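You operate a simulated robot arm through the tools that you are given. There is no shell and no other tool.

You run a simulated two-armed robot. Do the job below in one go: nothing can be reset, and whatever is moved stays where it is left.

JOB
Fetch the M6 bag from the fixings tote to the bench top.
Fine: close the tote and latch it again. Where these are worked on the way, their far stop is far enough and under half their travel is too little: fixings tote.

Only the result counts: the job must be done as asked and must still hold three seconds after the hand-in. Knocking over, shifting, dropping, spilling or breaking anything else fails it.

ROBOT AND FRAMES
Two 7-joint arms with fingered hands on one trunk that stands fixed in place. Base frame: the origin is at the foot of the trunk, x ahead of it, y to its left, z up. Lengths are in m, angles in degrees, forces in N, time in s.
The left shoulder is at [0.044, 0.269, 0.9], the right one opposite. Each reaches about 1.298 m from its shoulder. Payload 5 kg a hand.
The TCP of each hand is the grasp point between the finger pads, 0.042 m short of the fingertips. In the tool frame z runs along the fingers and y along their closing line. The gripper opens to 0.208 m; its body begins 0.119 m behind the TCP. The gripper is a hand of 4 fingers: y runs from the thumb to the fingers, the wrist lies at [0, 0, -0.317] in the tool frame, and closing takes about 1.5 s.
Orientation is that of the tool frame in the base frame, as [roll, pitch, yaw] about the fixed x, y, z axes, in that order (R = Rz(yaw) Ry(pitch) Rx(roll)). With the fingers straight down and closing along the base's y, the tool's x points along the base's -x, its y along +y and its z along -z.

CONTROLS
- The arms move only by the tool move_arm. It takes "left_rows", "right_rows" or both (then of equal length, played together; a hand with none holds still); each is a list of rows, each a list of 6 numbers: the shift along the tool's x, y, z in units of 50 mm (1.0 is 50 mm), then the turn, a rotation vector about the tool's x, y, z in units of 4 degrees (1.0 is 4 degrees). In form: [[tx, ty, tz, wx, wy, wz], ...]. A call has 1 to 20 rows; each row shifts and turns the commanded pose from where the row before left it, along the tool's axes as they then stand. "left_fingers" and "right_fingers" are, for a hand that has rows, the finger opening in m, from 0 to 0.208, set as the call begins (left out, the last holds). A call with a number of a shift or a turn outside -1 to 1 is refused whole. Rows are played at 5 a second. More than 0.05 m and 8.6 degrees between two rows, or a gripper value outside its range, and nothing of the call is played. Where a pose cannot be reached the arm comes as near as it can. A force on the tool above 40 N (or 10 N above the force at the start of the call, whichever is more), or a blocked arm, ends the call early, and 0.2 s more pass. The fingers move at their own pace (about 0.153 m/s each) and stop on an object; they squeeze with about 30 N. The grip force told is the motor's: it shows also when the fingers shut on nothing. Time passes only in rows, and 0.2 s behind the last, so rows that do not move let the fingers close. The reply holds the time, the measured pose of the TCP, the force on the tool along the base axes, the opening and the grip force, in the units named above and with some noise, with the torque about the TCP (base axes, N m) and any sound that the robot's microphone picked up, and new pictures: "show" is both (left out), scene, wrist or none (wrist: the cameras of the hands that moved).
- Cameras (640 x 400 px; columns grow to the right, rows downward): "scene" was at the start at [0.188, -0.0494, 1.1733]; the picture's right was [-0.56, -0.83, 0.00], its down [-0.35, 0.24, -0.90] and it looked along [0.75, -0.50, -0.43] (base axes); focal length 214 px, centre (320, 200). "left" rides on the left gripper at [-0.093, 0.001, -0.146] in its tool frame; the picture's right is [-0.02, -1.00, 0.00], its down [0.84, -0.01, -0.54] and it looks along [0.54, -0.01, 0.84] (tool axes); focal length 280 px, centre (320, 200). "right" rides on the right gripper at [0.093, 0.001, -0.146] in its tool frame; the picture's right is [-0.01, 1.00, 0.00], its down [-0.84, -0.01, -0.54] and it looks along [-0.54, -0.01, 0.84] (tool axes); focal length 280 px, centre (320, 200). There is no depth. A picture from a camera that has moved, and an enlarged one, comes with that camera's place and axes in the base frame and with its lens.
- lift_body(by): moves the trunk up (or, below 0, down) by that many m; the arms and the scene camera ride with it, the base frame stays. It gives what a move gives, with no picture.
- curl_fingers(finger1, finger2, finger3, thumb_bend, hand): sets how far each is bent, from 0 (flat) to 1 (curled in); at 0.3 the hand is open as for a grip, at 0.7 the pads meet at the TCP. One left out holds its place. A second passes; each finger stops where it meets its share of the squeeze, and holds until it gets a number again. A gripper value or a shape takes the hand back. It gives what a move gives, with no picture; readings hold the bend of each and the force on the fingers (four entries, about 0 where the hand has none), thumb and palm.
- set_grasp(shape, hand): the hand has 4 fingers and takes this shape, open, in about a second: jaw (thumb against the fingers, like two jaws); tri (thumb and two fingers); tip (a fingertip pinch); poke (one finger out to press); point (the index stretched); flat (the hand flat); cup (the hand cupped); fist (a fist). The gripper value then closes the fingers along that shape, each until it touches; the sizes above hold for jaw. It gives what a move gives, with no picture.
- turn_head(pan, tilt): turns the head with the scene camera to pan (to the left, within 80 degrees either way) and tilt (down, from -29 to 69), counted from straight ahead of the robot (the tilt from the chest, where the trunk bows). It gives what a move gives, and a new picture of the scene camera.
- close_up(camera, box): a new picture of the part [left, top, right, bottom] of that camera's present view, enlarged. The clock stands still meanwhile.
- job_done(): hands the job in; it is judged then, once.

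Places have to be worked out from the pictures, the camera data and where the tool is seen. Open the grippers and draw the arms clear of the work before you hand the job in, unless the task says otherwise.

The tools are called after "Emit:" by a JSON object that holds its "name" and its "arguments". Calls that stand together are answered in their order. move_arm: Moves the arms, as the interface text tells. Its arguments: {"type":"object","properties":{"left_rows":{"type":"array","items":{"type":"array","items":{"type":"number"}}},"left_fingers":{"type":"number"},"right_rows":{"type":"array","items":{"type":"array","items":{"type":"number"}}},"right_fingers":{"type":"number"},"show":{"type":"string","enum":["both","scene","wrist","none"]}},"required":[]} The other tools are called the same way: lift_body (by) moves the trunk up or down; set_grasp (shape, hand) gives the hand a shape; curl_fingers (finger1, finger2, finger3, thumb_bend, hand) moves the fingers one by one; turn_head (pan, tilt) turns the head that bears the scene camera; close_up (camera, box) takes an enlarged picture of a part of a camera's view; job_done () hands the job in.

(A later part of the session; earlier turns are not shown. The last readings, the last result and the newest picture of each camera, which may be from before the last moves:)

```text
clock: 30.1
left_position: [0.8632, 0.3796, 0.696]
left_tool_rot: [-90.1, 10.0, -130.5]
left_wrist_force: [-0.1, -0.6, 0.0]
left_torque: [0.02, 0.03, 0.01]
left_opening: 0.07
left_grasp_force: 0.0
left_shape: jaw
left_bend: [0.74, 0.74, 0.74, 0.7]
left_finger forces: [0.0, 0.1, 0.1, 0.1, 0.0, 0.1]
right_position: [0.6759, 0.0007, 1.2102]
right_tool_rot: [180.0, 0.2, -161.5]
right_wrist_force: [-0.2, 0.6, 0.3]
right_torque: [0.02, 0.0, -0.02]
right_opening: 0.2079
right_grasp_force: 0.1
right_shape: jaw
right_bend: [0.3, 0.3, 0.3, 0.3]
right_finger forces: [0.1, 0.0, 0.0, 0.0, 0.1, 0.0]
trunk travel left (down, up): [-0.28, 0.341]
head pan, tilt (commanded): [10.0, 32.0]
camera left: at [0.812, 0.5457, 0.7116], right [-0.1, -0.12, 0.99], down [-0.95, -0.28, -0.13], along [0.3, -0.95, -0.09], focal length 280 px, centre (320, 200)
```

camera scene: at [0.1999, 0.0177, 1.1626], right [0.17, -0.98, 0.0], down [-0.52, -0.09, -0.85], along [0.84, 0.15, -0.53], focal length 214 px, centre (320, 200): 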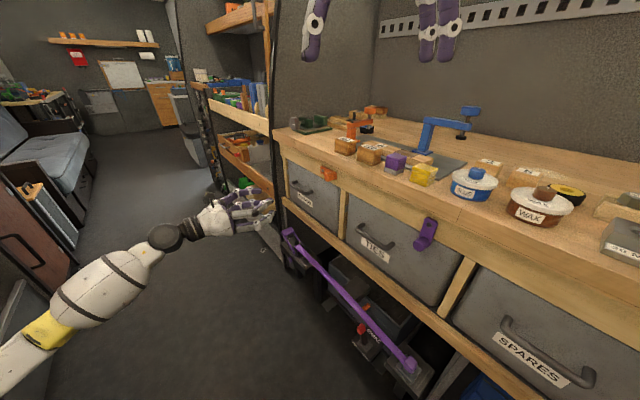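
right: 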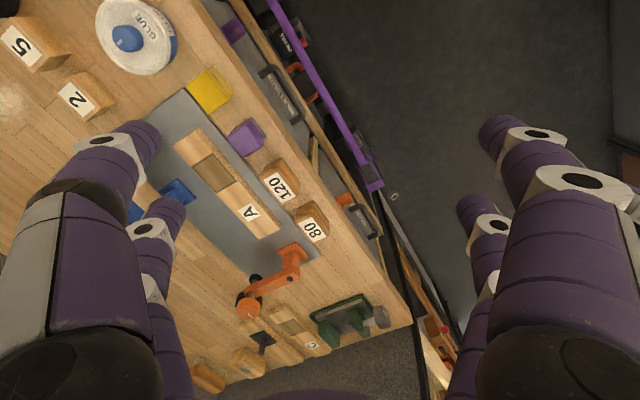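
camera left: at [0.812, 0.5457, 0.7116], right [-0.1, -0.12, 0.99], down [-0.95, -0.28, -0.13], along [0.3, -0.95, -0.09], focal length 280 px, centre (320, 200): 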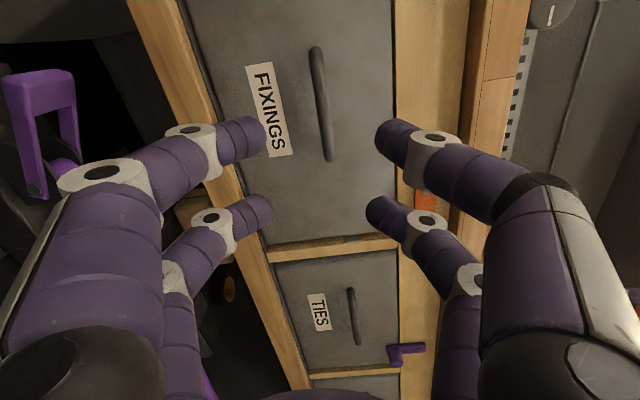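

The hand axis matches the bench normal well. I finish the turn, correct the height by 6 mm and slide the open fingers over the handle bar.

Emit:
{"name": "move_arm", "arguments": {"left_rows": [[0, 0, 0, 0, 0, -1], [0, 0, 0, 0, 0, -1], [0, 0, 0, 0, 0, -0.5], [0, -0.12, 0, 0, 0, 0], [0, 0, 0.9, 0, 0, 0], [0, 0, 0.9, 0, 0, 0], [0, 0, 0.9, 0, 0, 0], [0, 0, 0.4, 0, 0, 0], [0, 0, 0.3, 0, 0, 0]], "show": "both"}}

Emit:
{"name": "close_up", "arguments": {"camera": "left", "box": [200, 60, 440, 210]}}

```text
clock: 32.1
left_position: [0.9917, 0.272, 0.7003]
left_tool_rot: [-90.0, -0.1, -130.5]
left_wrist_force: [-0.2, 0.8, 0.4]
left_torque: [0.01, 0.02, -0.04]
left_opening: 0.0702
left_grasp_force: 0.1
left_shape: jaw
left_bend: [0.74, 0.74, 0.74, 0.7]
left_finger forces: [0.1, 0.0, 0.0, 0.1, 0.0, 0.0]
right_position: [0.674, -0.0007, 1.2105]
right_tool_rot: [-180.0, 0.1, -161.6]
right_wrist_force: [0.5, -0.3, 0.2]
right_torque: [0.04, -0.03, -0.01]
right_opening: 0.2081
right_grasp_force: 0.2
right_shape: jaw
right_bend: [0.3, 0.3, 0.3, 0.3]
right_finger forces: [0.1, 0.0, 0.0, 0.0, 0.1, 0.1]
trunk travel left (down, up): [-0.28, 0.341]
head pan, tilt (commanded): [10.0, 32.0]
camera scene: at [0.1997, 0.0177, 1.1625], right [0.17, -0.98, 0.0], down [-0.52, -0.09, -0.85], along [0.84, 0.15, -0.53], focal length 214 px, centre (320, 200)
camera left: at [0.9423, 0.4372, 0.7012], right [0.01, 0.01, 1.0], down [-0.96, -0.29, 0.01], along [0.29, -0.96, 0.01], focal length 280 px, centre (320, 200)
```

scene: 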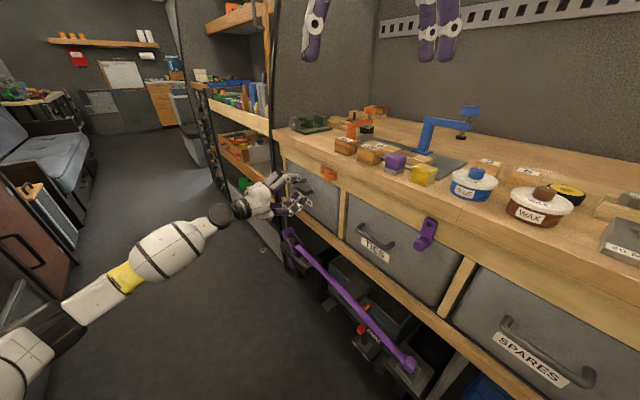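
left: 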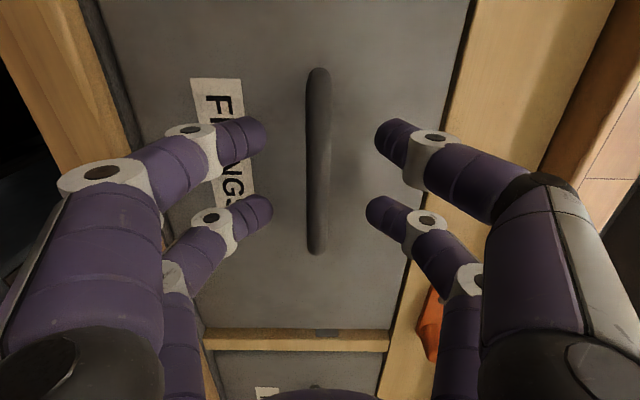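

```text
2.67 times, centred on (320, 135) of left
camera zoom: at [0.9423, 0.4372, 0.7012], right [0.01, 0.01, 1.0], down [-0.96, -0.29, 0.01], along [0.29, -0.96, 0.01], focal length 748 px, centre (320, 373)
```

zoom: 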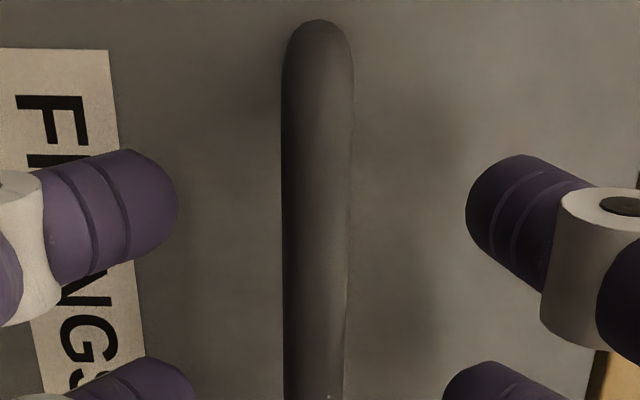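

The bar runs centred between thumb and fingers. I go in another 8 mm and close on it.

Emit:
{"name": "move_arm", "arguments": {"left_rows": [[0, 0, 0.16, 0, 0, 0], [0, 0, 0, 0, 0, 0]], "show": "none"}}

Emit:
{"name": "move_arm", "arguments": {"left_rows": [[0, 0, 0, 0, 0, 0], [0, 0, 0, 0, 0, 0], [0, 0, 0, 0, 0, 0], [0, 0, 0, 0, 0, 0], [0, 0, 0, 0, 0, 0], [0, 0, 0, 0, 0, 0]], "left_fingers": 0.0, "show": "wrist"}}

```text
clock: 32.7
left_position: [0.9991, 0.2656, 0.7013]
left_tool_rot: [-90.1, -0.1, -130.4]
left_wrist_force: [-0.1, -0.8, 0.5]
left_torque: [0.01, -0.01, 0.0]
left_opening: 0.0702
left_grasp_force: 0.0
left_shape: jaw
left_bend: [0.74, 0.74, 0.74, 0.7]
left_finger forces: [0.0, 0.0, 0.0, 0.0, 0.0, 0.0]
right_position: [0.6746, -0.0, 1.2105]
right_tool_rot: [179.9, 0.1, -161.6]
right_wrist_force: [0.0, -0.6, -0.4]
right_torque: [0.05, 0.01, -0.01]
right_opening: 0.2079
right_grasp_force: 0.1
right_shape: jaw
right_bend: [0.3, 0.3, 0.3, 0.3]
right_finger forces: [0.0, 0.0, 0.0, 0.1, 0.0, 0.0]
trunk travel left (down, up): [-0.28, 0.341]
head pan, tilt (commanded): [10.0, 32.0]
```

```text
clock: 34.1
left_position: [0.999, 0.2659, 0.7021]
left_tool_rot: [-90.1, -0.2, -130.5]
left_wrist_force: [1.6, -0.8, 2.2]
left_torque: [0.02, -0.05, -0.06]
left_opening: 0.0
left_grasp_force: 29.8
left_shape: jaw
left_bend: [0.7, 0.7, 0.7, 0.69]
left_finger forces: [0.0, 0.0, 0.0, 0.0, 0.0, 0.1]
right_position: [0.6757, 0.0007, 1.2107]
right_tool_rot: [-179.9, 0.1, -161.6]
right_wrist_force: [0.4, 0.2, -1.1]
right_torque: [-0.03, -0.01, 0.03]
right_opening: 0.2083
right_grasp_force: 0.2
right_shape: jaw
right_bend: [0.3, 0.3, 0.3, 0.3]
right_finger forces: [0.0, 0.0, 0.0, 0.1, 0.1, 0.0]
trunk travel left (down, up): [-0.28, 0.341]
head pan, tilt (commanded): [10.0, 32.0]
camera left: at [0.9483, 0.4317, 0.7017], right [0.01, 0.01, 1.0], down [-0.96, -0.29, 0.01], along [0.29, -0.96, 0.01], focal length 280 px, centre (320, 200)
```

left: 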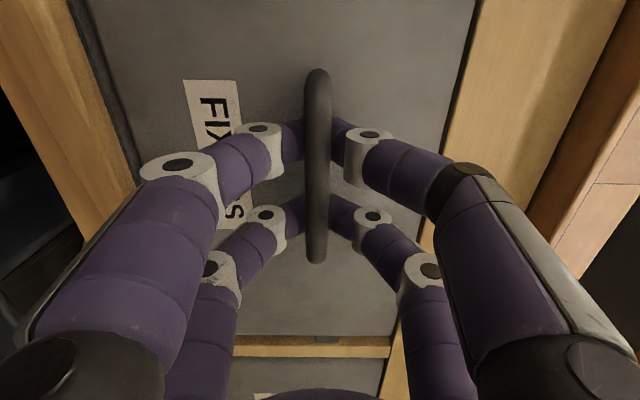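

The fingers have closed behind the bar like a hook. I pull straight out along the bench normal in slow steps.

Emit:
{"name": "move_arm", "arguments": {"left_rows": [[0, 0, -0.3, 0, 0, 0], [0, 0, -0.3, 0, 0, 0], [0, 0, -0.4, 0, 0, 0], [0, 0, -0.5, 0, 0, 0], [0, 0, -0.5, 0, 0, 0], [0, 0, -0.5, 0, 0, 0], [0, 0, -0.5, 0, 0, 0]], "show": "both"}}

```text
clock: 35.7
left_position: [0.8851, 0.3625, 0.7013]
left_tool_rot: [-90.1, 0.0, -130.4]
left_wrist_force: [-1.1, 2.3, 3.9]
left_torque: [-0.03, -0.06, -0.07]
left_opening: 0.0
left_grasp_force: 30.0
left_shape: jaw
left_bend: [0.7, 0.7, 0.7, 0.7]
left_finger forces: [0.2, 0.1, 0.0, 0.1, 0.0, 0.0]
right_position: [0.6742, -0.0002, 1.2105]
right_tool_rot: [-179.9, 0.1, -161.6]
right_wrist_force: [-0.1, 0.7, 0.6]
right_torque: [-0.01, -0.01, -0.05]
right_opening: 0.2077
right_grasp_force: 0.1
right_shape: jaw
right_bend: [0.3, 0.3, 0.3, 0.3]
right_finger forces: [0.0, 0.1, 0.0, 0.0, 0.0, 0.0]
trunk travel left (down, up): [-0.28, 0.341]
head pan, tilt (commanded): [10.0, 32.0]
camera scene: at [0.1997, 0.0176, 1.1626], right [0.17, -0.98, 0.0], down [-0.52, -0.09, -0.85], along [0.84, 0.15, -0.53], focal length 214 px, centre (320, 200)
camera left: at [0.8339, 0.5287, 0.7014], right [0.01, 0.01, 1.0], down [-0.96, -0.29, 0.01], along [0.29, -0.96, 0.01], focal length 280 px, centre (320, 200)
```

scene: 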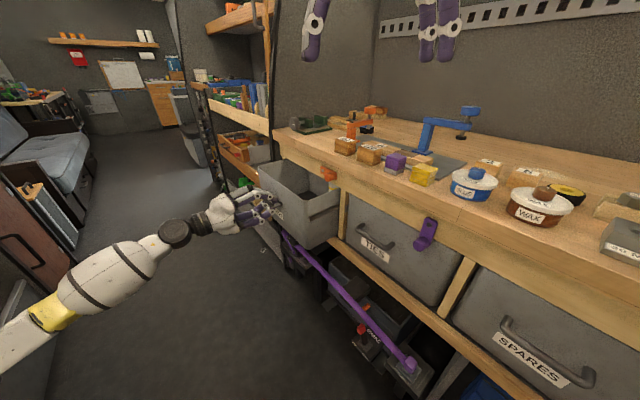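
left: 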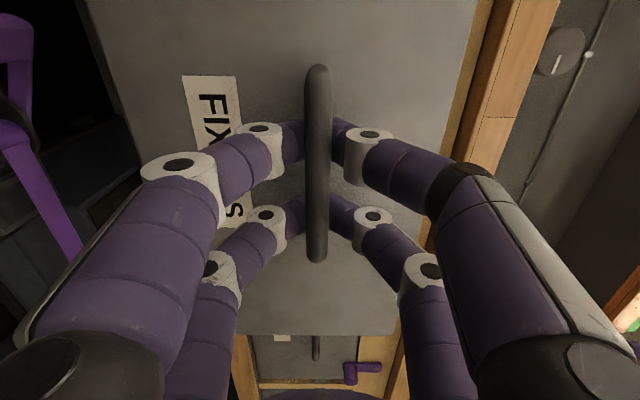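

The tote slides out easily (about 5 N); it is 0.15 m out. I keep pulling until it meets its stop.

Emit:
{"name": "move_arm", "arguments": {"left_rows": [[0, 0, -0.4, 0, 0, 0], [0, 0, -0.4, 0, 0, 0], [0, 0, -0.4, 0, 0, 0], [0, 0, -0.4, 0, 0, 0], [0, 0, -0.4, 0, 0, 0], [0, 0, -0.4, 0, 0, 0], [0, 0, -0.4, 0, 0, 0], [0, 0, -0.4, 0, 0, 0], [0, 0, -0.4, 0, 0, 0]], "show": "both"}}

```text
clock: 37.7
left_position: [0.7494, 0.4786, 0.702]
left_tool_rot: [-90.1, -0.1, -130.5]
left_wrist_force: [-1.5, 1.8, 1.6]
left_torque: [0.06, -0.05, -0.15]
left_opening: 0.0
left_grasp_force: 30.1
left_shape: jaw
left_bend: [0.7, 0.7, 0.7, 0.7]
left_finger forces: [0.0, 0.0, 0.1, 0.0, 0.1, 0.0]
right_position: [0.6748, 0.0005, 1.2111]
right_tool_rot: [180.0, 0.1, -161.6]
right_wrist_force: [0.6, -0.1, 1.0]
right_torque: [-0.02, 0.01, 0.0]
right_opening: 0.2078
right_grasp_force: 0.2
right_shape: jaw
right_bend: [0.3, 0.3, 0.3, 0.3]
right_finger forces: [0.0, 0.0, 0.1, 0.1, 0.0, 0.1]
trunk travel left (down, up): [-0.28, 0.341]
head pan, tilt (commanded): [10.0, 32.0]
camera scene: at [0.1998, 0.0177, 1.1626], right [0.17, -0.98, 0.0], down [-0.52, -0.09, -0.85], along [0.84, 0.15, -0.53], focal length 214 px, centre (320, 200)
camera left: at [0.6976, 0.6451, 0.7016], right [0.01, 0.01, 1.0], down [-0.96, -0.29, 0.01], along [0.29, -0.96, 0.01], focal length 280 px, centre (320, 200)
```

scene: 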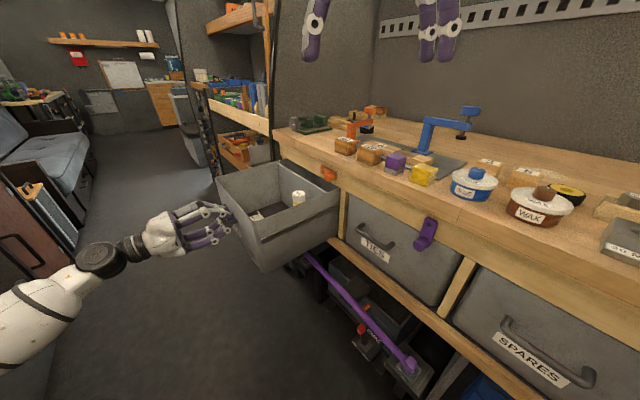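
left: 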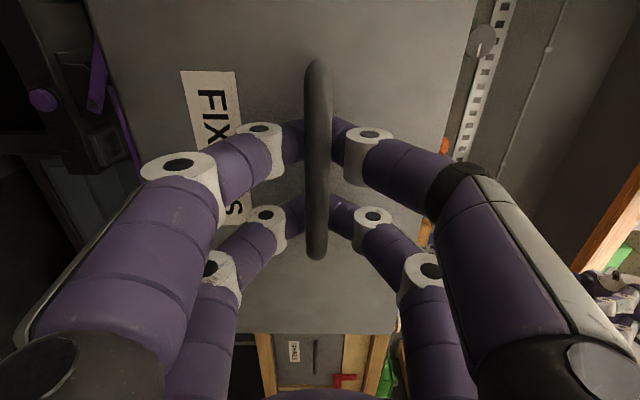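

The tote is about 0.33 m out. I look inside it before deciding whether to pull further.

Emit:
{"name": "close_up", "arguments": {"camera": "scene", "box": [200, 140, 360, 240]}}

```text
4.00 times, centred on (280, 190) of scene
camera zoom: at [0.1998, 0.0177, 1.1626], right [0.17, -0.98, 0.0], down [-0.52, -0.09, -0.85], along [0.84, 0.15, -0.53], focal length 858 px, centre (480, 240)
```

zoom: 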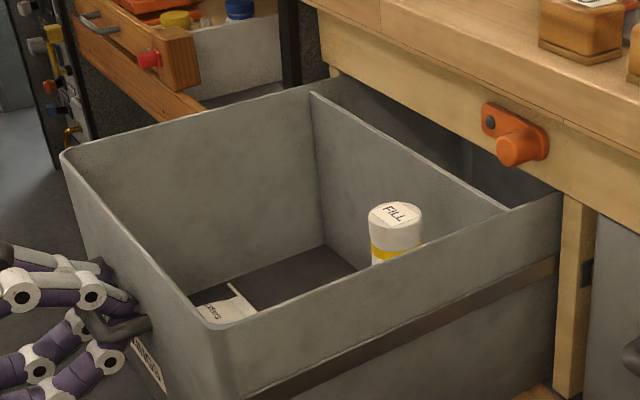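

There is a front compartment with a FILL bottle and a labelled packet, and a divider with a rear compartment behind it. I pull on gently to find the far stop.

Emit:
{"name": "move_arm", "arguments": {"left_rows": [[0, 0, -0.3, 0, 0, 0], [0, 0, -0.3, 0, 0, 0], [0, 0, -0.3, 0, 0, 0], [0, 0, -0.3, 0, 0, 0], [0, 0, -0.3, 0, 0, 0], [0, 0, -0.3, 0, 0, 0]], "show": "both"}}

```text
clock: 38.1
left_position: [0.7398, 0.4848, 0.7019]
left_tool_rot: [-90.1, -0.1, -130.6]
left_wrist_force: [32.6, -15.6, 0.2]
left_torque: [0.04, -0.08, -0.79]
left_opening: 0.0
left_grasp_force: 29.6
left_shape: jaw
left_bend: [0.7, 0.7, 0.7, 0.68]
left_finger forces: [30.2, 0.0, 0.0, 0.0, 29.8, 0.1]
right_position: [0.6755, -0.0007, 1.2103]
right_tool_rot: [179.9, 0.1, -161.7]
right_wrist_force: [-0.3, 1.3, 0.5]
right_torque: [0.01, -0.11, -0.01]
right_opening: 0.2081
right_grasp_force: 0.0
right_shape: jaw
right_bend: [0.3, 0.3, 0.3, 0.3]
right_finger forces: [0.1, 0.0, 0.0, 0.0, 0.0, 0.0]
trunk travel left (down, up): [-0.28, 0.341]
head pan, tilt (commanded): [10.0, 32.0]
stopped in row 2 (left hand): the force on the tool passed its limit at 58 N (the readings are from after the stop); the commanded pose is now the measured one
camera scene: at [0.2007, 0.0165, 1.1623], right [0.17, -0.99, 0.0], down [-0.52, -0.09, -0.85], along [0.84, 0.15, -0.53], focal length 214 px, centre (320, 200)
camera left: at [0.6897, 0.6515, 0.7017], right [0.01, 0.01, 1.0], down [-0.96, -0.29, 0.01], along [0.29, -0.96, 0.01], focal length 280 px, centre (320, 200)
```

scene: 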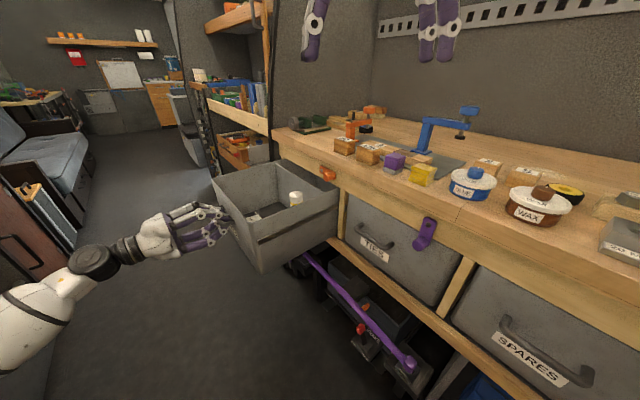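
left: 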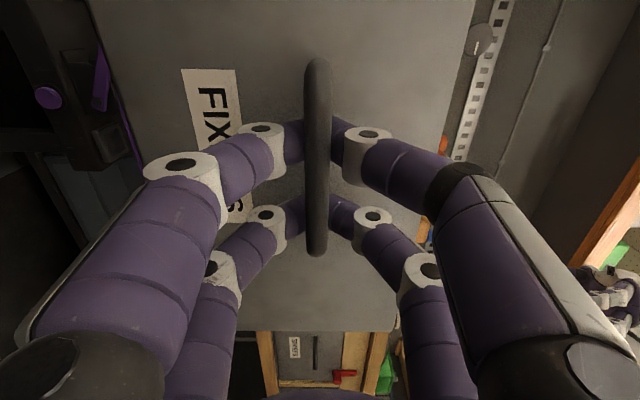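

The tote is on its far stop, about 0.34 m out. I ease forward to unload the grip, open the fingers and draw the hand back off the handle.

Emit:
{"name": "move_arm", "arguments": {"left_rows": [[0, 0, 0.1, 0, 0, 0], [0, 0, 0, 0, 0, 0]], "show": "none"}}

Emit:
{"name": "move_arm", "arguments": {"left_rows": [[0, 0, 0, 0, 0, 0], [0, 0, 0, 0, 0, 0], [0, 0, 0, 0, 0, 0], [0, 0, 0, 0, 0, 0]], "left_fingers": 0.08, "show": "wrist"}}

```text
clock: 38.8
left_position: [0.7394, 0.4844, 0.7011]
left_tool_rot: [-90.1, -0.1, -130.5]
left_wrist_force: [9.0, -4.9, 2.3]
left_torque: [0.02, -0.1, -0.28]
left_opening: 0.0
left_grasp_force: 29.9
left_shape: jaw
left_bend: [0.7, 0.7, 0.7, 0.68]
left_finger forces: [25.2, 0.1, 0.1, 0.0, 28.1, 0.1]
right_position: [0.6752, 0.0011, 1.2108]
right_tool_rot: [180.0, 0.1, -161.5]
right_wrist_force: [0.2, 0.0, 0.5]
right_torque: [-0.02, -0.01, -0.02]
right_opening: 0.2081
right_grasp_force: 0.0
right_shape: jaw
right_bend: [0.3, 0.3, 0.3, 0.3]
right_finger forces: [0.0, 0.0, 0.0, 0.0, 0.0, 0.0]
trunk travel left (down, up): [-0.28, 0.341]
head pan, tilt (commanded): [10.0, 32.0]
```

```text
clock: 39.8
left_position: [0.7408, 0.4837, 0.7018]
left_tool_rot: [-90.1, -0.2, -130.5]
left_wrist_force: [-1.4, 0.2, 0.0]
left_torque: [0.04, -0.01, -0.01]
left_opening: 0.0796
left_grasp_force: 0.1
left_shape: jaw
left_bend: [0.73, 0.74, 0.74, 0.7]
left_finger forces: [0.0, 0.1, 0.0, 0.0, 0.0, 0.1]
right_position: [0.6746, 0.0012, 1.2108]
right_tool_rot: [-179.9, 0.1, -161.6]
right_wrist_force: [0.0, -0.6, -0.4]
right_torque: [-0.03, -0.04, -0.02]
right_opening: 0.208
right_grasp_force: 0.0
right_shape: jaw
right_bend: [0.3, 0.3, 0.3, 0.3]
right_finger forces: [0.0, 0.0, 0.1, 0.0, 0.0, 0.1]
trunk travel left (down, up): [-0.28, 0.341]
head pan, tilt (commanded): [10.0, 32.0]
camera left: at [0.6908, 0.6504, 0.7017], right [0.01, 0.01, 1.0], down [-0.96, -0.29, 0.01], along [0.29, -0.96, 0.01], focal length 280 px, centre (320, 200)
```

left: 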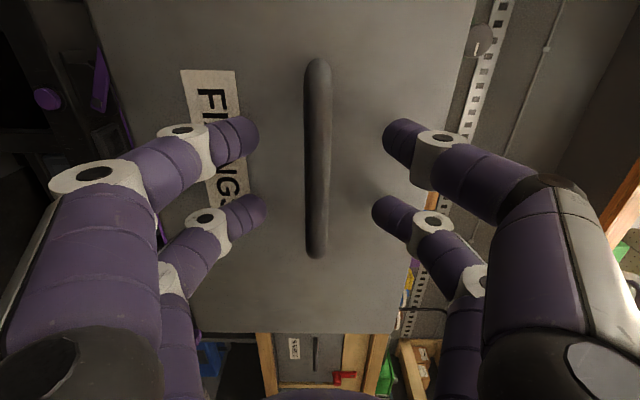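

The hand is off the bar. I withdraw, raise the hand above the tote and begin turning the fingers downward to look into it.

Emit:
{"name": "move_arm", "arguments": {"left_rows": [[0, 0, -0.6, 0, 0, 0], [0, 0, -0.8, 0, 0, 0], [0, 0, -0.8, 0, 0, 0], [0, -0.9, 0, 0, 0, 0], [0, -0.9, 0, 0, 0, 0], [0, -0.9, 0, 0, 0, 0], [0, -0.9, 0, 0, 0, 0], [0, -0.9, 0, 0, 0, 0], [0, -0.9, 0, 0, 0, 0], [0, -0.9, 0, 0, 0, 0], [0, 0, 0, -1, 0, 0], [0, 0, 0, -1, 0, 0], [0, 0, 0, -1, 0, 0], [0, 0, 0, -1, 0, 0], [0, 0, 0, -1, 0, 0], [0, 0, 0, -1, 0, 0], [0, 0, 0, -1, 0, 0], [0, 0, 0, -1, 0, 0], [0, 0, 0, -1, 0, 0], [0, 0, 0, -1, 0, 0]], "left_fingers": 0.08, "show": "both"}}

```text
clock: 42.7
left_position: [0.659, 0.5751, 0.9855]
left_tool_rot: [-97.5, -7.5, -131.0]
left_wrist_force: [-0.8, -0.9, 0.1]
left_torque: [0.07, 0.03, 0.07]
left_opening: 0.08
left_grasp_force: 0.0
left_shape: jaw
left_bend: [0.73, 0.73, 0.73, 0.7]
left_finger forces: [0.0, 0.0, 0.1, 0.0, 0.0, 0.1]
right_position: [0.673, 0.003, 1.2144]
right_tool_rot: [-179.9, 0.2, -161.6]
right_wrist_force: [-2.4, -0.4, 1.0]
right_torque: [0.03, -0.22, 0.0]
right_opening: 0.2081
right_grasp_force: 0.1
right_shape: jaw
right_bend: [0.3, 0.3, 0.3, 0.3]
right_finger forces: [0.0, 0.0, 0.0, 0.1, 0.0, 0.1]
trunk travel left (down, up): [-0.28, 0.341]
head pan, tilt (commanded): [10.0, 32.0]
stopped in row 14 (left hand): the arm was blocked; the commanded pose is now the measured one
camera scene: at [0.1985, 0.0201, 1.1653], right [0.17, -0.98, 0.0], down [-0.52, -0.09, -0.85], along [0.84, 0.15, -0.53], focal length 214 px, centre (320, 200)
camera left: at [0.6107, 0.7422, 0.9914], right [0.19, 0.02, 0.98], down [-0.94, -0.27, 0.19], along [0.27, -0.96, -0.03], focal length 280 px, centre (320, 200)
```

scene: 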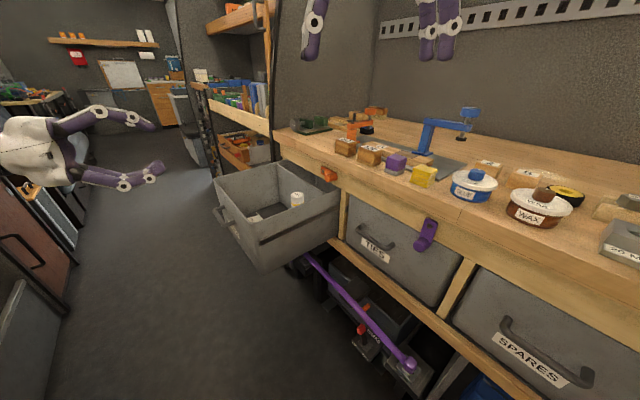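
left: 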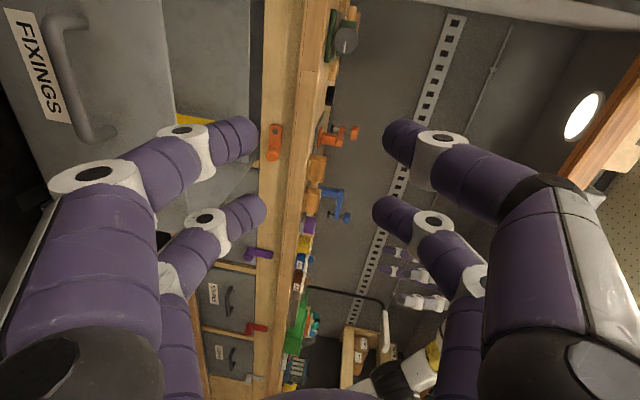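

The arm ran into its own limit while pitching in this rolled pose. I roll the hand back toward the upright orientation that worked before, keeping the TCP in place.

Emit:
{"name": "move_arm", "arguments": {"left_rows": [[0, 0, 0, 0.052, -0.068, 0.973], [0, 0, 0, 0.052, -0.068, 0.973], [0, 0, 0, 0.052, -0.068, 0.973], [0, 0, 0, 0.052, -0.068, 0.973], [0, 0, 0, 0.052, -0.068, 0.973], [0, 0, 0, 0.052, -0.068, 0.973], [0, 0, 0, 0.052, -0.068, 0.973], [0, 0, 0, 0.052, -0.068, 0.973], [0, 0, 0, 0.052, -0.068, 0.973], [0, 0, 0, 0.052, -0.068, 0.973], [0, 0, 0, 0.052, -0.068, 0.973], [0, 0, 0, 0.052, -0.068, 0.973], [0, 0, 0, 0.052, -0.068, 0.973], [0, 0, 0, 0.052, -0.068, 0.973], [0, 0, 0, 0.052, -0.068, 0.973], [0, 0, 0, 0.052, -0.068, 0.973], [0, 0, 0, 0.052, -0.068, 0.973], [0, 0, 0, 0.052, -0.068, 0.973], [0, 0, 0, 0.052, -0.068, 0.973], [0, 0, 0, 0.052, -0.068, 0.973]], "show": "both"}}

```text
clock: 46.9
left_position: [0.6596, 0.5723, 0.9832]
left_tool_rot: [-96.0, 70.8, -135.3]
left_wrist_force: [0.0, -0.3, 0.3]
left_torque: [-0.02, 0.01, 0.01]
left_opening: 0.0801
left_grasp_force: 0.1
left_shape: jaw
left_bend: [0.73, 0.73, 0.73, 0.7]
left_finger forces: [0.0, 0.0, 0.1, 0.0, 0.0, 0.0]
right_position: [0.6743, 0.0005, 1.2105]
right_tool_rot: [-179.9, 0.1, -161.6]
right_wrist_force: [0.2, -0.2, 0.1]
right_torque: [-0.01, 0.0, -0.01]
right_opening: 0.2075
right_grasp_force: 0.0
right_shape: jaw
right_bend: [0.3, 0.3, 0.3, 0.3]
right_finger forces: [0.1, 0.1, 0.0, 0.0, 0.0, 0.0]
trunk travel left (down, up): [-0.28, 0.341]
head pan, tilt (commanded): [10.0, 32.0]
camera scene: at [0.1998, 0.0176, 1.1625], right [0.17, -0.98, 0.0], down [-0.52, -0.09, -0.85], along [0.84, 0.15, -0.53], focal length 214 px, centre (320, 200)
camera left: at [0.569, 0.6888, 1.0768], right [-0.59, -0.73, 0.34], down [-0.62, 0.14, -0.77], along [0.52, -0.67, -0.53], focal length 280 px, centre (320, 200)
```

scene: 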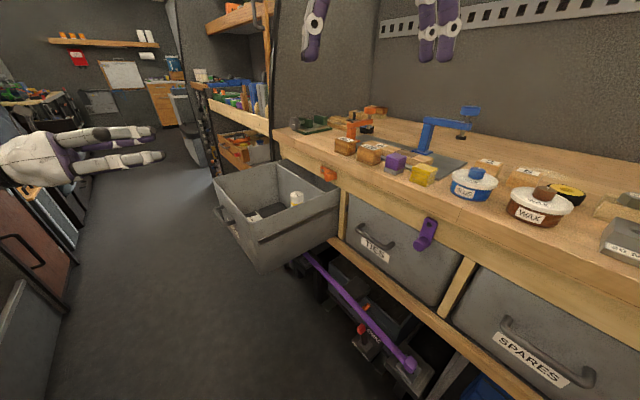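
left: 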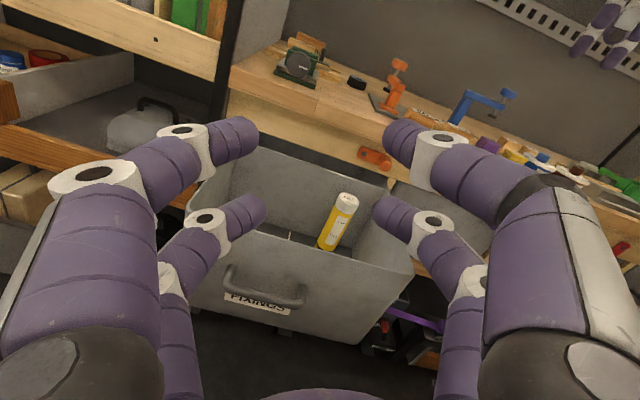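

That pose is free again, and I can see the tote with a yellow bottle inside. I finish the roll, rise and pitch the hand down to look into the tote from above.

Emit:
{"name": "move_arm", "arguments": {"left_rows": [[0, 0, 0, 0.052, -0.068, 0.973], [0, 0, 0, 0.052, -0.068, 0.973], [0, 0, 0, 0.052, -0.068, 0.973], [0, 0, 0, 0.052, -0.068, 0.973], [0, 0, 0, 0.052, -0.068, 0.973], [-0.9, 0, 0, 0, 0, 0], [-0.9, 0, 0, 0, 0, 0], [-0.9, 0, 0, 0, 0, 0], [0, -0.5, 0.5, 0, 0, 0], [0, -0.5, 0.5, 0, 0, 0], [0, 0, 0, 0, 1, 0], [0, 0, 0, 0, 1, 0], [0, 0, 0, 0, 1, 0], [0, 0, 0, 0, 1, 0], [0, 0, 0, 0, 1, 0], [0, 0, 0, 0, 1, 0], [0, 0, 0, 0, 1, 0], [0, 0, 0, 0, 1, 0], [0, 0, 0, 0, 1, 0], [0, 0, 0, 0, 1, 0]], "left_fingers": 0.15, "show": "both"}}

```text
clock: 51.1
left_position: [0.664, 0.5015, 1.1187]
left_tool_rot: [179.7, 49.4, 139.4]
left_wrist_force: [-0.1, 0.7, 1.0]
left_torque: [0.0, 0.02, 0.01]
left_opening: 0.1494
left_grasp_force: 0.0
left_shape: jaw
left_bend: [0.27, 0.27, 0.28, 0.57]
left_finger forces: [0.1, 0.1, 0.0, 0.0, 0.0, 0.1]
right_position: [0.6742, -0.0007, 1.2112]
right_tool_rot: [179.9, 0.1, -161.6]
right_wrist_force: [0.3, -0.8, -0.1]
right_torque: [0.07, 0.0, -0.01]
right_opening: 0.2078
right_grasp_force: 0.0
right_shape: jaw
right_bend: [0.3, 0.3, 0.3, 0.3]
right_finger forces: [0.0, 0.1, 0.0, 0.0, 0.0, 0.0]
trunk travel left (down, up): [-0.28, 0.341]
head pan, tilt (commanded): [10.0, 32.0]
camera scene: at [0.1996, 0.0174, 1.1626], right [0.17, -0.98, 0.0], down [-0.52, -0.09, -0.85], along [0.84, 0.15, -0.53], focal length 214 px, centre (320, 200)
camera left: at [0.627, 0.5342, 1.2846], right [-0.64, -0.77, 0.01], down [-0.74, 0.61, -0.29], along [0.22, -0.19, -0.96], focal length 280 px, centre (320, 200)
```

scene: 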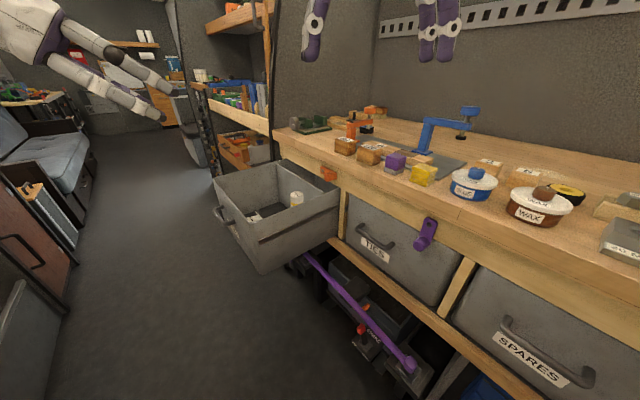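
left: 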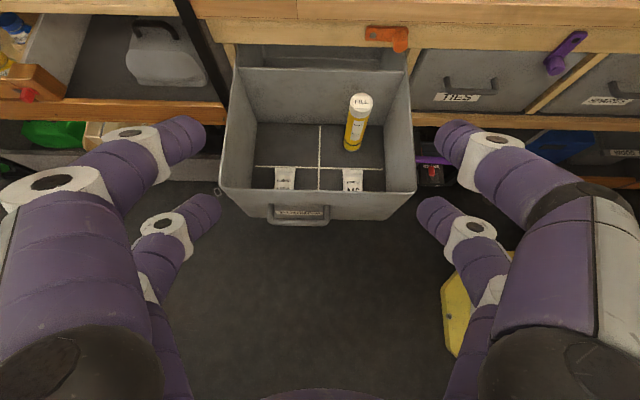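

Now I look straight into the tote: a bottle, low partitions, and two labelled white items at the front. I enlarge it to read the labels.

Emit:
{"name": "close_up", "arguments": {"camera": "left", "box": [210, 40, 430, 230]}}

Emit:
{"name": "close_up", "arguments": {"camera": "left", "box": [240, 110, 400, 210]}}

Emit:
{"name": "close_up", "arguments": {"camera": "left", "box": [260, 155, 380, 205]}}

```text
2.11 times, centred on (320, 135) of left
camera zoom: at [0.627, 0.5342, 1.2846], right [-0.64, -0.77, 0.01], down [-0.74, 0.61, -0.29], along [0.22, -0.19, -0.96], focal length 590 px, centre (320, 337)
```

zoom: 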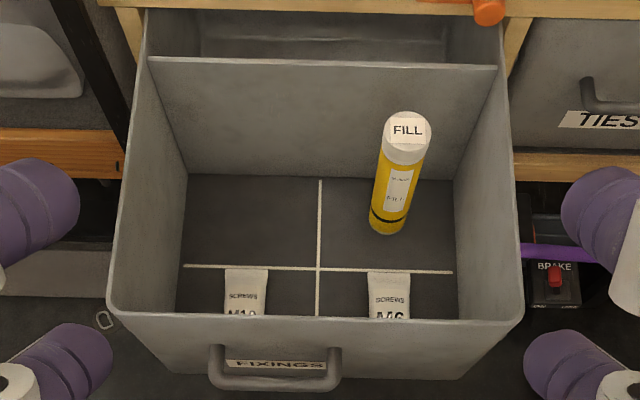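

```text
4.00 times, centred on (320, 160) of left
camera zoom: at [0.627, 0.5342, 1.2846], right [-0.64, -0.77, 0.01], down [-0.74, 0.61, -0.29], along [0.22, -0.19, -0.96], focal length 1122 px, centre (320, 360)
```

zoom: 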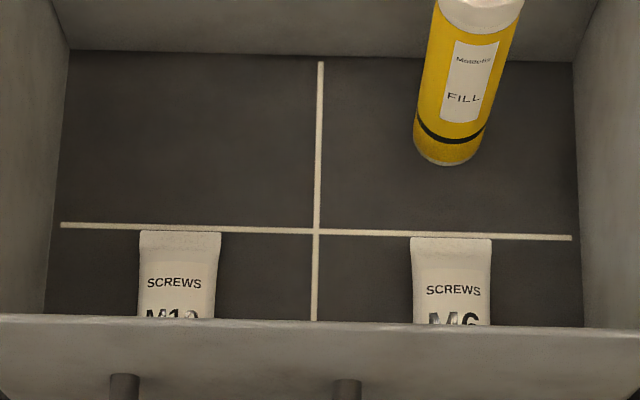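

```text
5.33 times, centred on (320, 180) of left
camera zoom: at [0.627, 0.5342, 1.2846], right [-0.64, -0.77, 0.01], down [-0.74, 0.61, -0.29], along [0.22, -0.19, -0.96], focal length 1495 px, centre (320, 307)
```

zoom: 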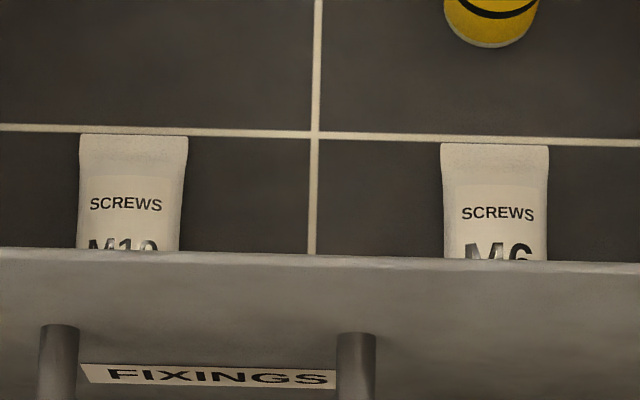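

The M6 screws bag is in the front right quarter of the tote and the M10 bag in the front left. I move the hand further in and pitch more so that the camera looks straight down on the M6 bag.

Emit:
{"name": "move_arm", "arguments": {"left_rows": [[-0.65, 0, 0.759, 0, 0, 0], [-0.65, 0, 0.759, 0, 0, 0], [-0.65, 0, 0.759, 0, 0, 0], [-0.65, 0, 0.759, 0, 0, 0], [0, 0, 0, 0, 1, 0], [0, 0, 0, 0, 1, 0], [0, 0, 0, 0, 1, 0], [0, 0, 0, 0, 1, 0], [0, 0, 0, 0, 1, 0]], "show": "both"}}

Emit:
{"name": "close_up", "arguments": {"camera": "left", "box": [220, 100, 420, 225]}}

Emit:
{"name": "close_up", "arguments": {"camera": "scene", "box": [210, 150, 350, 240]}}

```text
clock: 53.1
left_position: [0.8179, 0.3721, 1.118]
left_tool_rot: [179.8, 29.5, 139.4]
left_wrist_force: [-1.0, -0.6, 0.1]
left_torque: [0.01, 0.0, -0.01]
left_opening: 0.1496
left_grasp_force: 0.1
left_shape: jaw
left_bend: [0.27, 0.27, 0.28, 0.57]
left_finger forces: [0.0, 0.1, 0.1, 0.1, 0.1, 0.1]
right_position: [0.6749, -0.0007, 1.2105]
right_tool_rot: [180.0, 0.1, -161.6]
right_wrist_force: [-0.7, -1.6, 0.8]
right_torque: [0.1, -0.07, 0.02]
right_opening: 0.2079
right_grasp_force: 0.0
right_shape: jaw
right_bend: [0.3, 0.3, 0.3, 0.3]
right_finger forces: [0.0, 0.0, 0.0, 0.0, 0.1, 0.0]
trunk travel left (down, up): [-0.28, 0.341]
head pan, tilt (commanded): [10.0, 32.0]
camera scene: at [0.1996, 0.0173, 1.1626], right [0.17, -0.98, 0.0], down [-0.52, -0.09, -0.85], along [0.84, 0.15, -0.53], focal length 214 px, centre (320, 200)
camera left: at [0.8247, 0.3653, 1.2921], right [-0.64, -0.77, 0.0], down [-0.77, 0.64, 0.05], along [-0.04, 0.03, -1.0], focal length 280 px, centre (320, 200)
```

scene: 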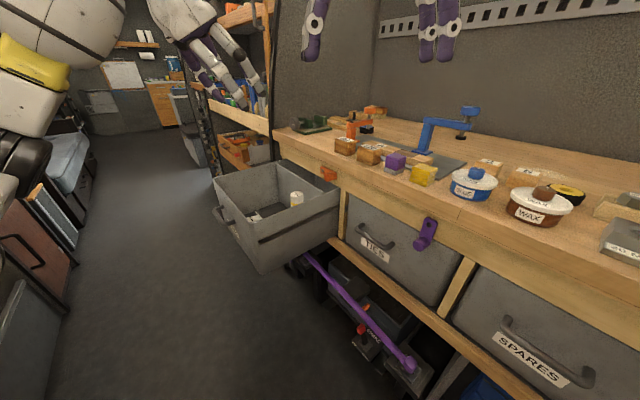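
left: 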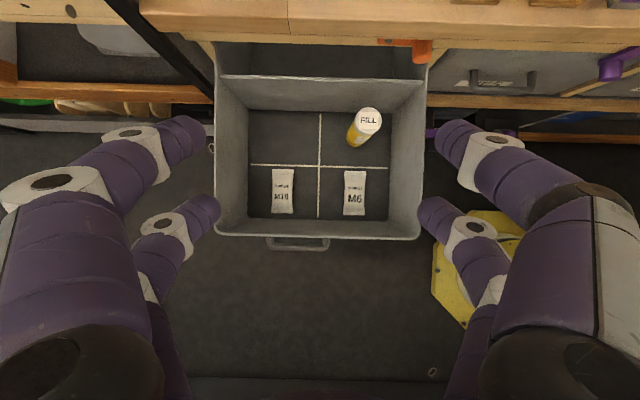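

```text
3.20 times, centred on (320, 162) of left
camera zoom: at [0.8247, 0.3653, 1.2921], right [-0.64, -0.77, 0.0], down [-0.77, 0.64, 0.05], along [-0.04, 0.03, -1.0], focal length 897 px, centre (320, 320)
```

zoom: 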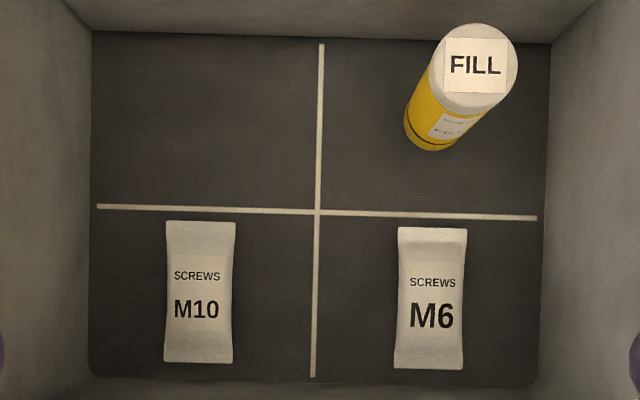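

```text
4.44 times, centred on (280, 195) of scene
camera zoom: at [0.1996, 0.0173, 1.1626], right [0.17, -0.98, 0.0], down [-0.52, -0.09, -0.85], along [0.84, 0.15, -0.53], focal length 953 px, centre (498, 222)
```

zoom: 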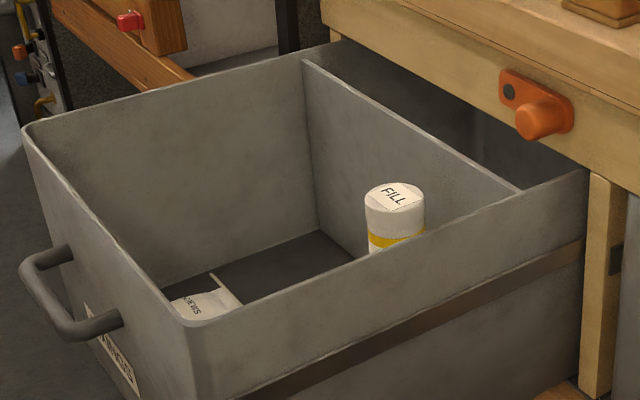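

The M6 bag lies flat on the tote floor (z≈0.58), centred near [0.748, 0.308], about 54 mm wide and 111 mm long. The wide jaw shape would foul the nearby tote wall, so I try the tip-pinch shape in the air to see how slim it is.

Emit:
{"name": "set_grasp", "arguments": {"shape": "tip", "hand": "left"}}

Emit:
{"name": "close_up", "arguments": {"camera": "left", "box": [0, 0, 640, 400]}}

Emit:
{"name": "close_up", "arguments": {"camera": "scene", "box": [100, 0, 340, 150]}}

```text
clock: 54.0
left_position: [0.817, 0.3719, 1.1173]
left_tool_rot: [179.8, 29.5, 139.4]
left_wrist_force: [-0.7, 0.5, 0.3]
left_torque: [-0.06, 0.04, 0.02]
left_opening: 0.208
left_grasp_force: 0.0
left_shape: tip
left_bend: [0.3, 0.3, 0.3, 0.3]
left_finger forces: [0.1, 0.0, 0.0, 0.0, 0.0, 0.0]
right_position: [0.6752, 0.0004, 1.2093]
right_tool_rot: [-180.0, 0.2, -161.7]
right_wrist_force: [0.2, -1.2, 0.4]
right_torque: [0.03, -0.03, -0.01]
right_opening: 0.2078
right_grasp_force: 0.0
right_shape: jaw
right_bend: [0.3, 0.3, 0.3, 0.3]
right_finger forces: [0.0, 0.0, 0.0, 0.0, 0.0, 0.0]
trunk travel left (down, up): [-0.28, 0.341]
head pan, tilt (commanded): [10.0, 32.0]
```

```text
1.00 times, centred on (320, 200) of left (not enlarged: the box is as wide or as high as the picture)
camera zoom: at [0.8249, 0.366, 1.2915], right [-0.64, -0.77, 0.0], down [-0.77, 0.64, 0.05], along [-0.04, 0.03, -1.0], focal length 280 px, centre (320, 200)
```

zoom: 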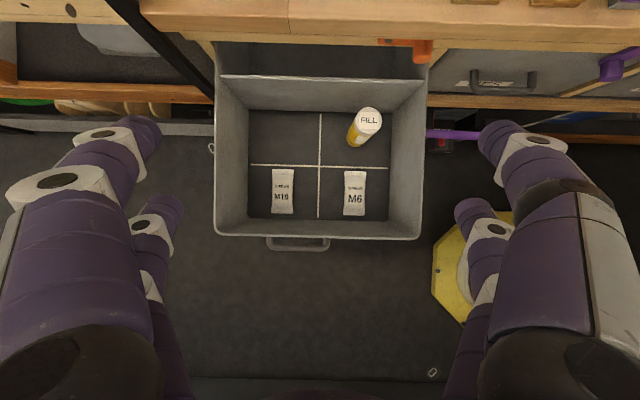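

```text
2.67 times, centred on (220, 75) of scene
camera zoom: at [0.1998, 0.0176, 1.1625], right [0.17, -0.98, 0.0], down [-0.52, -0.09, -0.85], along [0.84, 0.15, -0.53], focal length 572 px, centre (587, 533)
```

zoom: 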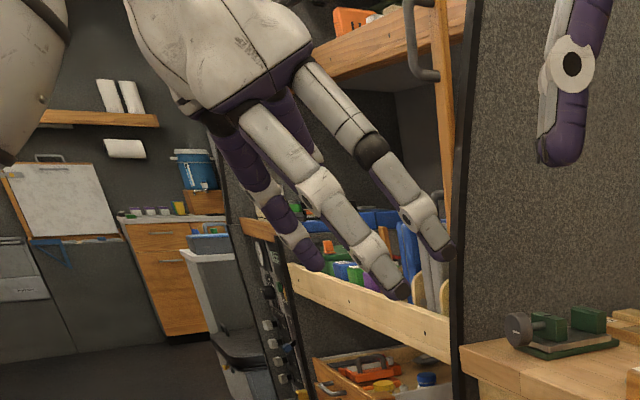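

In tip shape the open digits look similar. I narrow it to about 0.07 to compare how wide the knuckles stand then.

Emit:
{"name": "move_arm", "arguments": {"left_rows": [[0, 0, 0, 0, 0, 0], [0, 0, 0, 0, 0, 0], [0, 0, 0, 0, 0, 0], [0, 0, 0, 0, 0, 0], [0, 0, 0, 0, 0, 0], [0, 0, 0, 0, 0, 0]], "left_fingers": 0.07, "show": "wrist"}}

Emit:
{"name": "close_up", "arguments": {"camera": "scene", "box": [100, 0, 340, 150]}}

```text
clock: 55.4
left_position: [0.8174, 0.3708, 1.1167]
left_tool_rot: [179.8, 29.6, 139.4]
left_wrist_force: [-0.5, -0.5, -0.8]
left_torque: [0.0, 0.01, -0.04]
left_opening: 0.0709
left_grasp_force: 0.0
left_shape: tip
left_bend: [0.73, 0.73, 0.73, 0.7]
left_finger forces: [0.0, 0.1, 0.1, 0.0, 0.1, 0.0]
right_position: [0.6751, 0.0006, 1.2106]
right_tool_rot: [-180.0, 0.2, -161.6]
right_wrist_force: [-0.2, 0.2, 0.6]
right_torque: [-0.04, 0.0, 0.04]
right_opening: 0.2079
right_grasp_force: 0.1
right_shape: jaw
right_bend: [0.3, 0.3, 0.3, 0.3]
right_finger forces: [0.0, 0.0, 0.0, 0.0, 0.0, 0.0]
trunk travel left (down, up): [-0.28, 0.341]
head pan, tilt (commanded): [10.0, 32.0]
camera left: at [0.8249, 0.3659, 1.2916], right [-0.64, -0.77, 0.0], down [-0.77, 0.64, 0.05], along [-0.04, 0.03, -1.0], focal length 280 px, centre (320, 200)
```

left: 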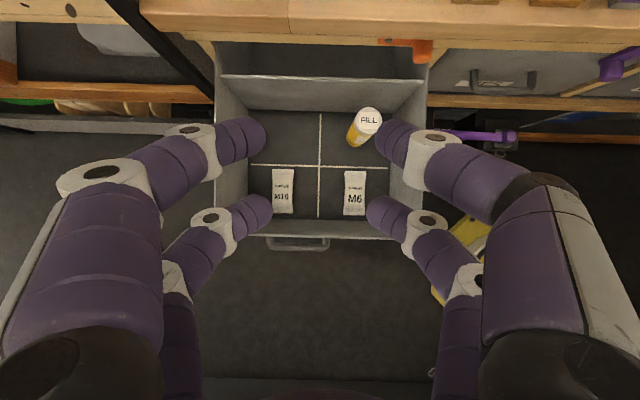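

```text
2.67 times, centred on (220, 75) of scene
camera zoom: at [0.1998, 0.0176, 1.1626], right [0.17, -0.98, 0.0], down [-0.52, -0.09, -0.85], along [0.84, 0.15, -0.53], focal length 572 px, centre (587, 533)
```

zoom: 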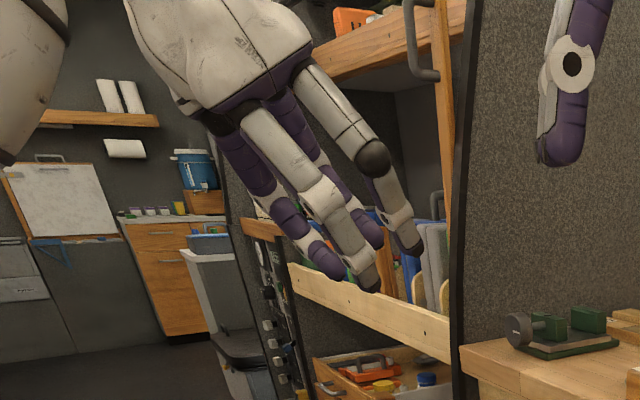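

Tip shape closes just like the jaw. I need to slide the M6 bag away from the side wall first, so I test a shape with one side's digits extended and the other side's curled away.

Emit:
{"name": "curl_fingers", "arguments": {"finger1": 1.0, "finger2": 1.0, "finger3": 0.3, "thumb_bend": 0.3, "hand": "left"}}

Emit:
{"name": "close_up", "arguments": {"camera": "left", "box": [0, 0, 640, 400]}}

Emit:
{"name": "close_up", "arguments": {"camera": "scene", "box": [100, 0, 340, 150]}}

```text
clock: 56.4
left_position: [0.8169, 0.3726, 1.1167]
left_tool_rot: [179.8, 29.5, 139.4]
left_wrist_force: [0.0, 0.0, -0.3]
left_torque: [0.0, 0.0, -0.01]
left_opening: 0.0987
left_grasp_force: 0.1
left_shape: fingers
left_bend: [1.0, 1.0, 0.3, 0.3]
left_finger forces: [0.1, 0.0, 0.0, 0.1, 0.0, 0.1]
right_position: [0.6743, 0.0006, 1.2098]
right_tool_rot: [179.9, 0.1, -161.5]
right_wrist_force: [0.1, 0.4, 0.0]
right_torque: [-0.03, -0.04, -0.02]
right_opening: 0.2079
right_grasp_force: 0.1
right_shape: jaw
right_bend: [0.3, 0.3, 0.3, 0.3]
right_finger forces: [0.1, 0.0, 0.0, 0.0, 0.0, 0.0]
trunk travel left (down, up): [-0.28, 0.341]
head pan, tilt (commanded): [10.0, 32.0]
```

```text
1.00 times, centred on (320, 200) of left (not enlarged: the box is as wide or as high as the picture)
camera zoom: at [0.825, 0.3659, 1.2915], right [-0.64, -0.77, 0.0], down [-0.77, 0.64, 0.05], along [-0.04, 0.03, -1.0], focal length 280 px, centre (320, 200)
```

zoom: 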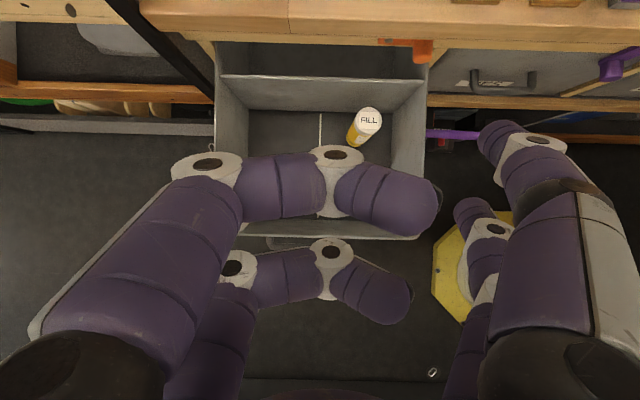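

```text
2.67 times, centred on (220, 75) of scene
camera zoom: at [0.1998, 0.0176, 1.1625], right [0.17, -0.98, 0.0], down [-0.52, -0.09, -0.85], along [0.84, 0.15, -0.53], focal length 572 px, centre (587, 533)
```

zoom: 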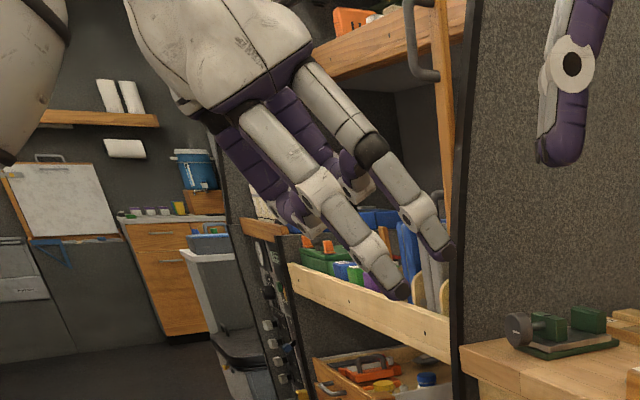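

The extended digits at 0.3 bend stand straight and slim, so they can fit between the bag and the side wall. Before going in I turn the head to see how thick the palm is, since it will go below the tote rim.

Emit:
{"name": "turn_head", "arguments": {"pan": 26, "tilt": 12}}

Emit:
{"name": "close_up", "arguments": {"camera": "scene", "box": [200, 100, 440, 250]}}

```text
clock: 57.2
left_position: [0.8176, 0.3713, 1.1174]
left_tool_rot: [179.7, 29.5, 139.4]
left_wrist_force: [-0.1, 0.0, 0.0]
left_torque: [0.01, 0.0, 0.01]
left_opening: 0.0986
left_grasp_force: 0.1
left_shape: fingers
left_bend: [1.0, 1.0, 0.3, 0.3]
left_finger forces: [0.1, 0.1, 0.1, 0.1, 0.1, 0.0]
right_position: [0.6749, 0.0001, 1.2106]
right_tool_rot: [-179.9, 0.1, -161.6]
right_wrist_force: [-0.4, -0.4, -0.5]
right_torque: [0.0, -0.01, -0.01]
right_opening: 0.2079
right_grasp_force: 0.1
right_shape: jaw
right_bend: [0.3, 0.3, 0.3, 0.3]
right_finger forces: [0.1, 0.0, 0.0, 0.0, 0.0, 0.1]
trunk travel left (down, up): [-0.28, 0.341]
head pan, tilt (commanded): [26.0, 12.0]
camera scene: at [0.1954, 0.0428, 1.1947], right [0.44, -0.9, 0.0], down [-0.19, -0.09, -0.98], along [0.88, 0.43, -0.21], focal length 214 px, centre (320, 200)
```

scene: 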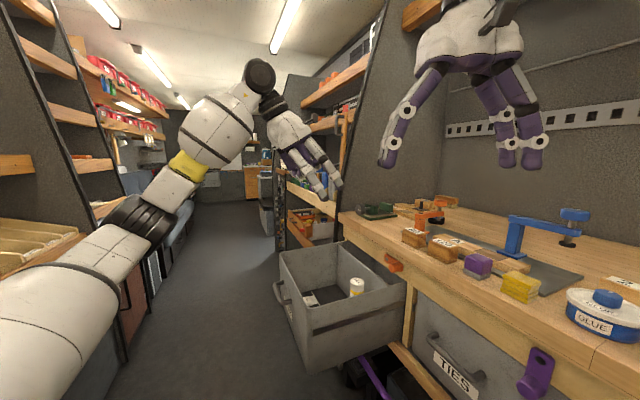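

```text
2.67 times, centred on (320, 175) of scene
camera zoom: at [0.1954, 0.0428, 1.1947], right [0.44, -0.9, 0.0], down [-0.19, -0.09, -0.98], along [0.88, 0.43, -0.21], focal length 572 px, centre (320, 267)
```

zoom: 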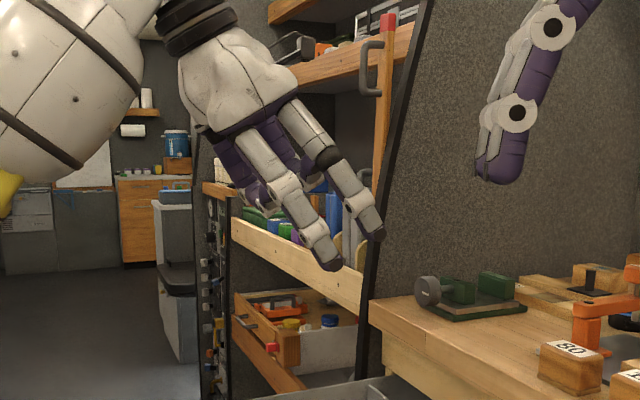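

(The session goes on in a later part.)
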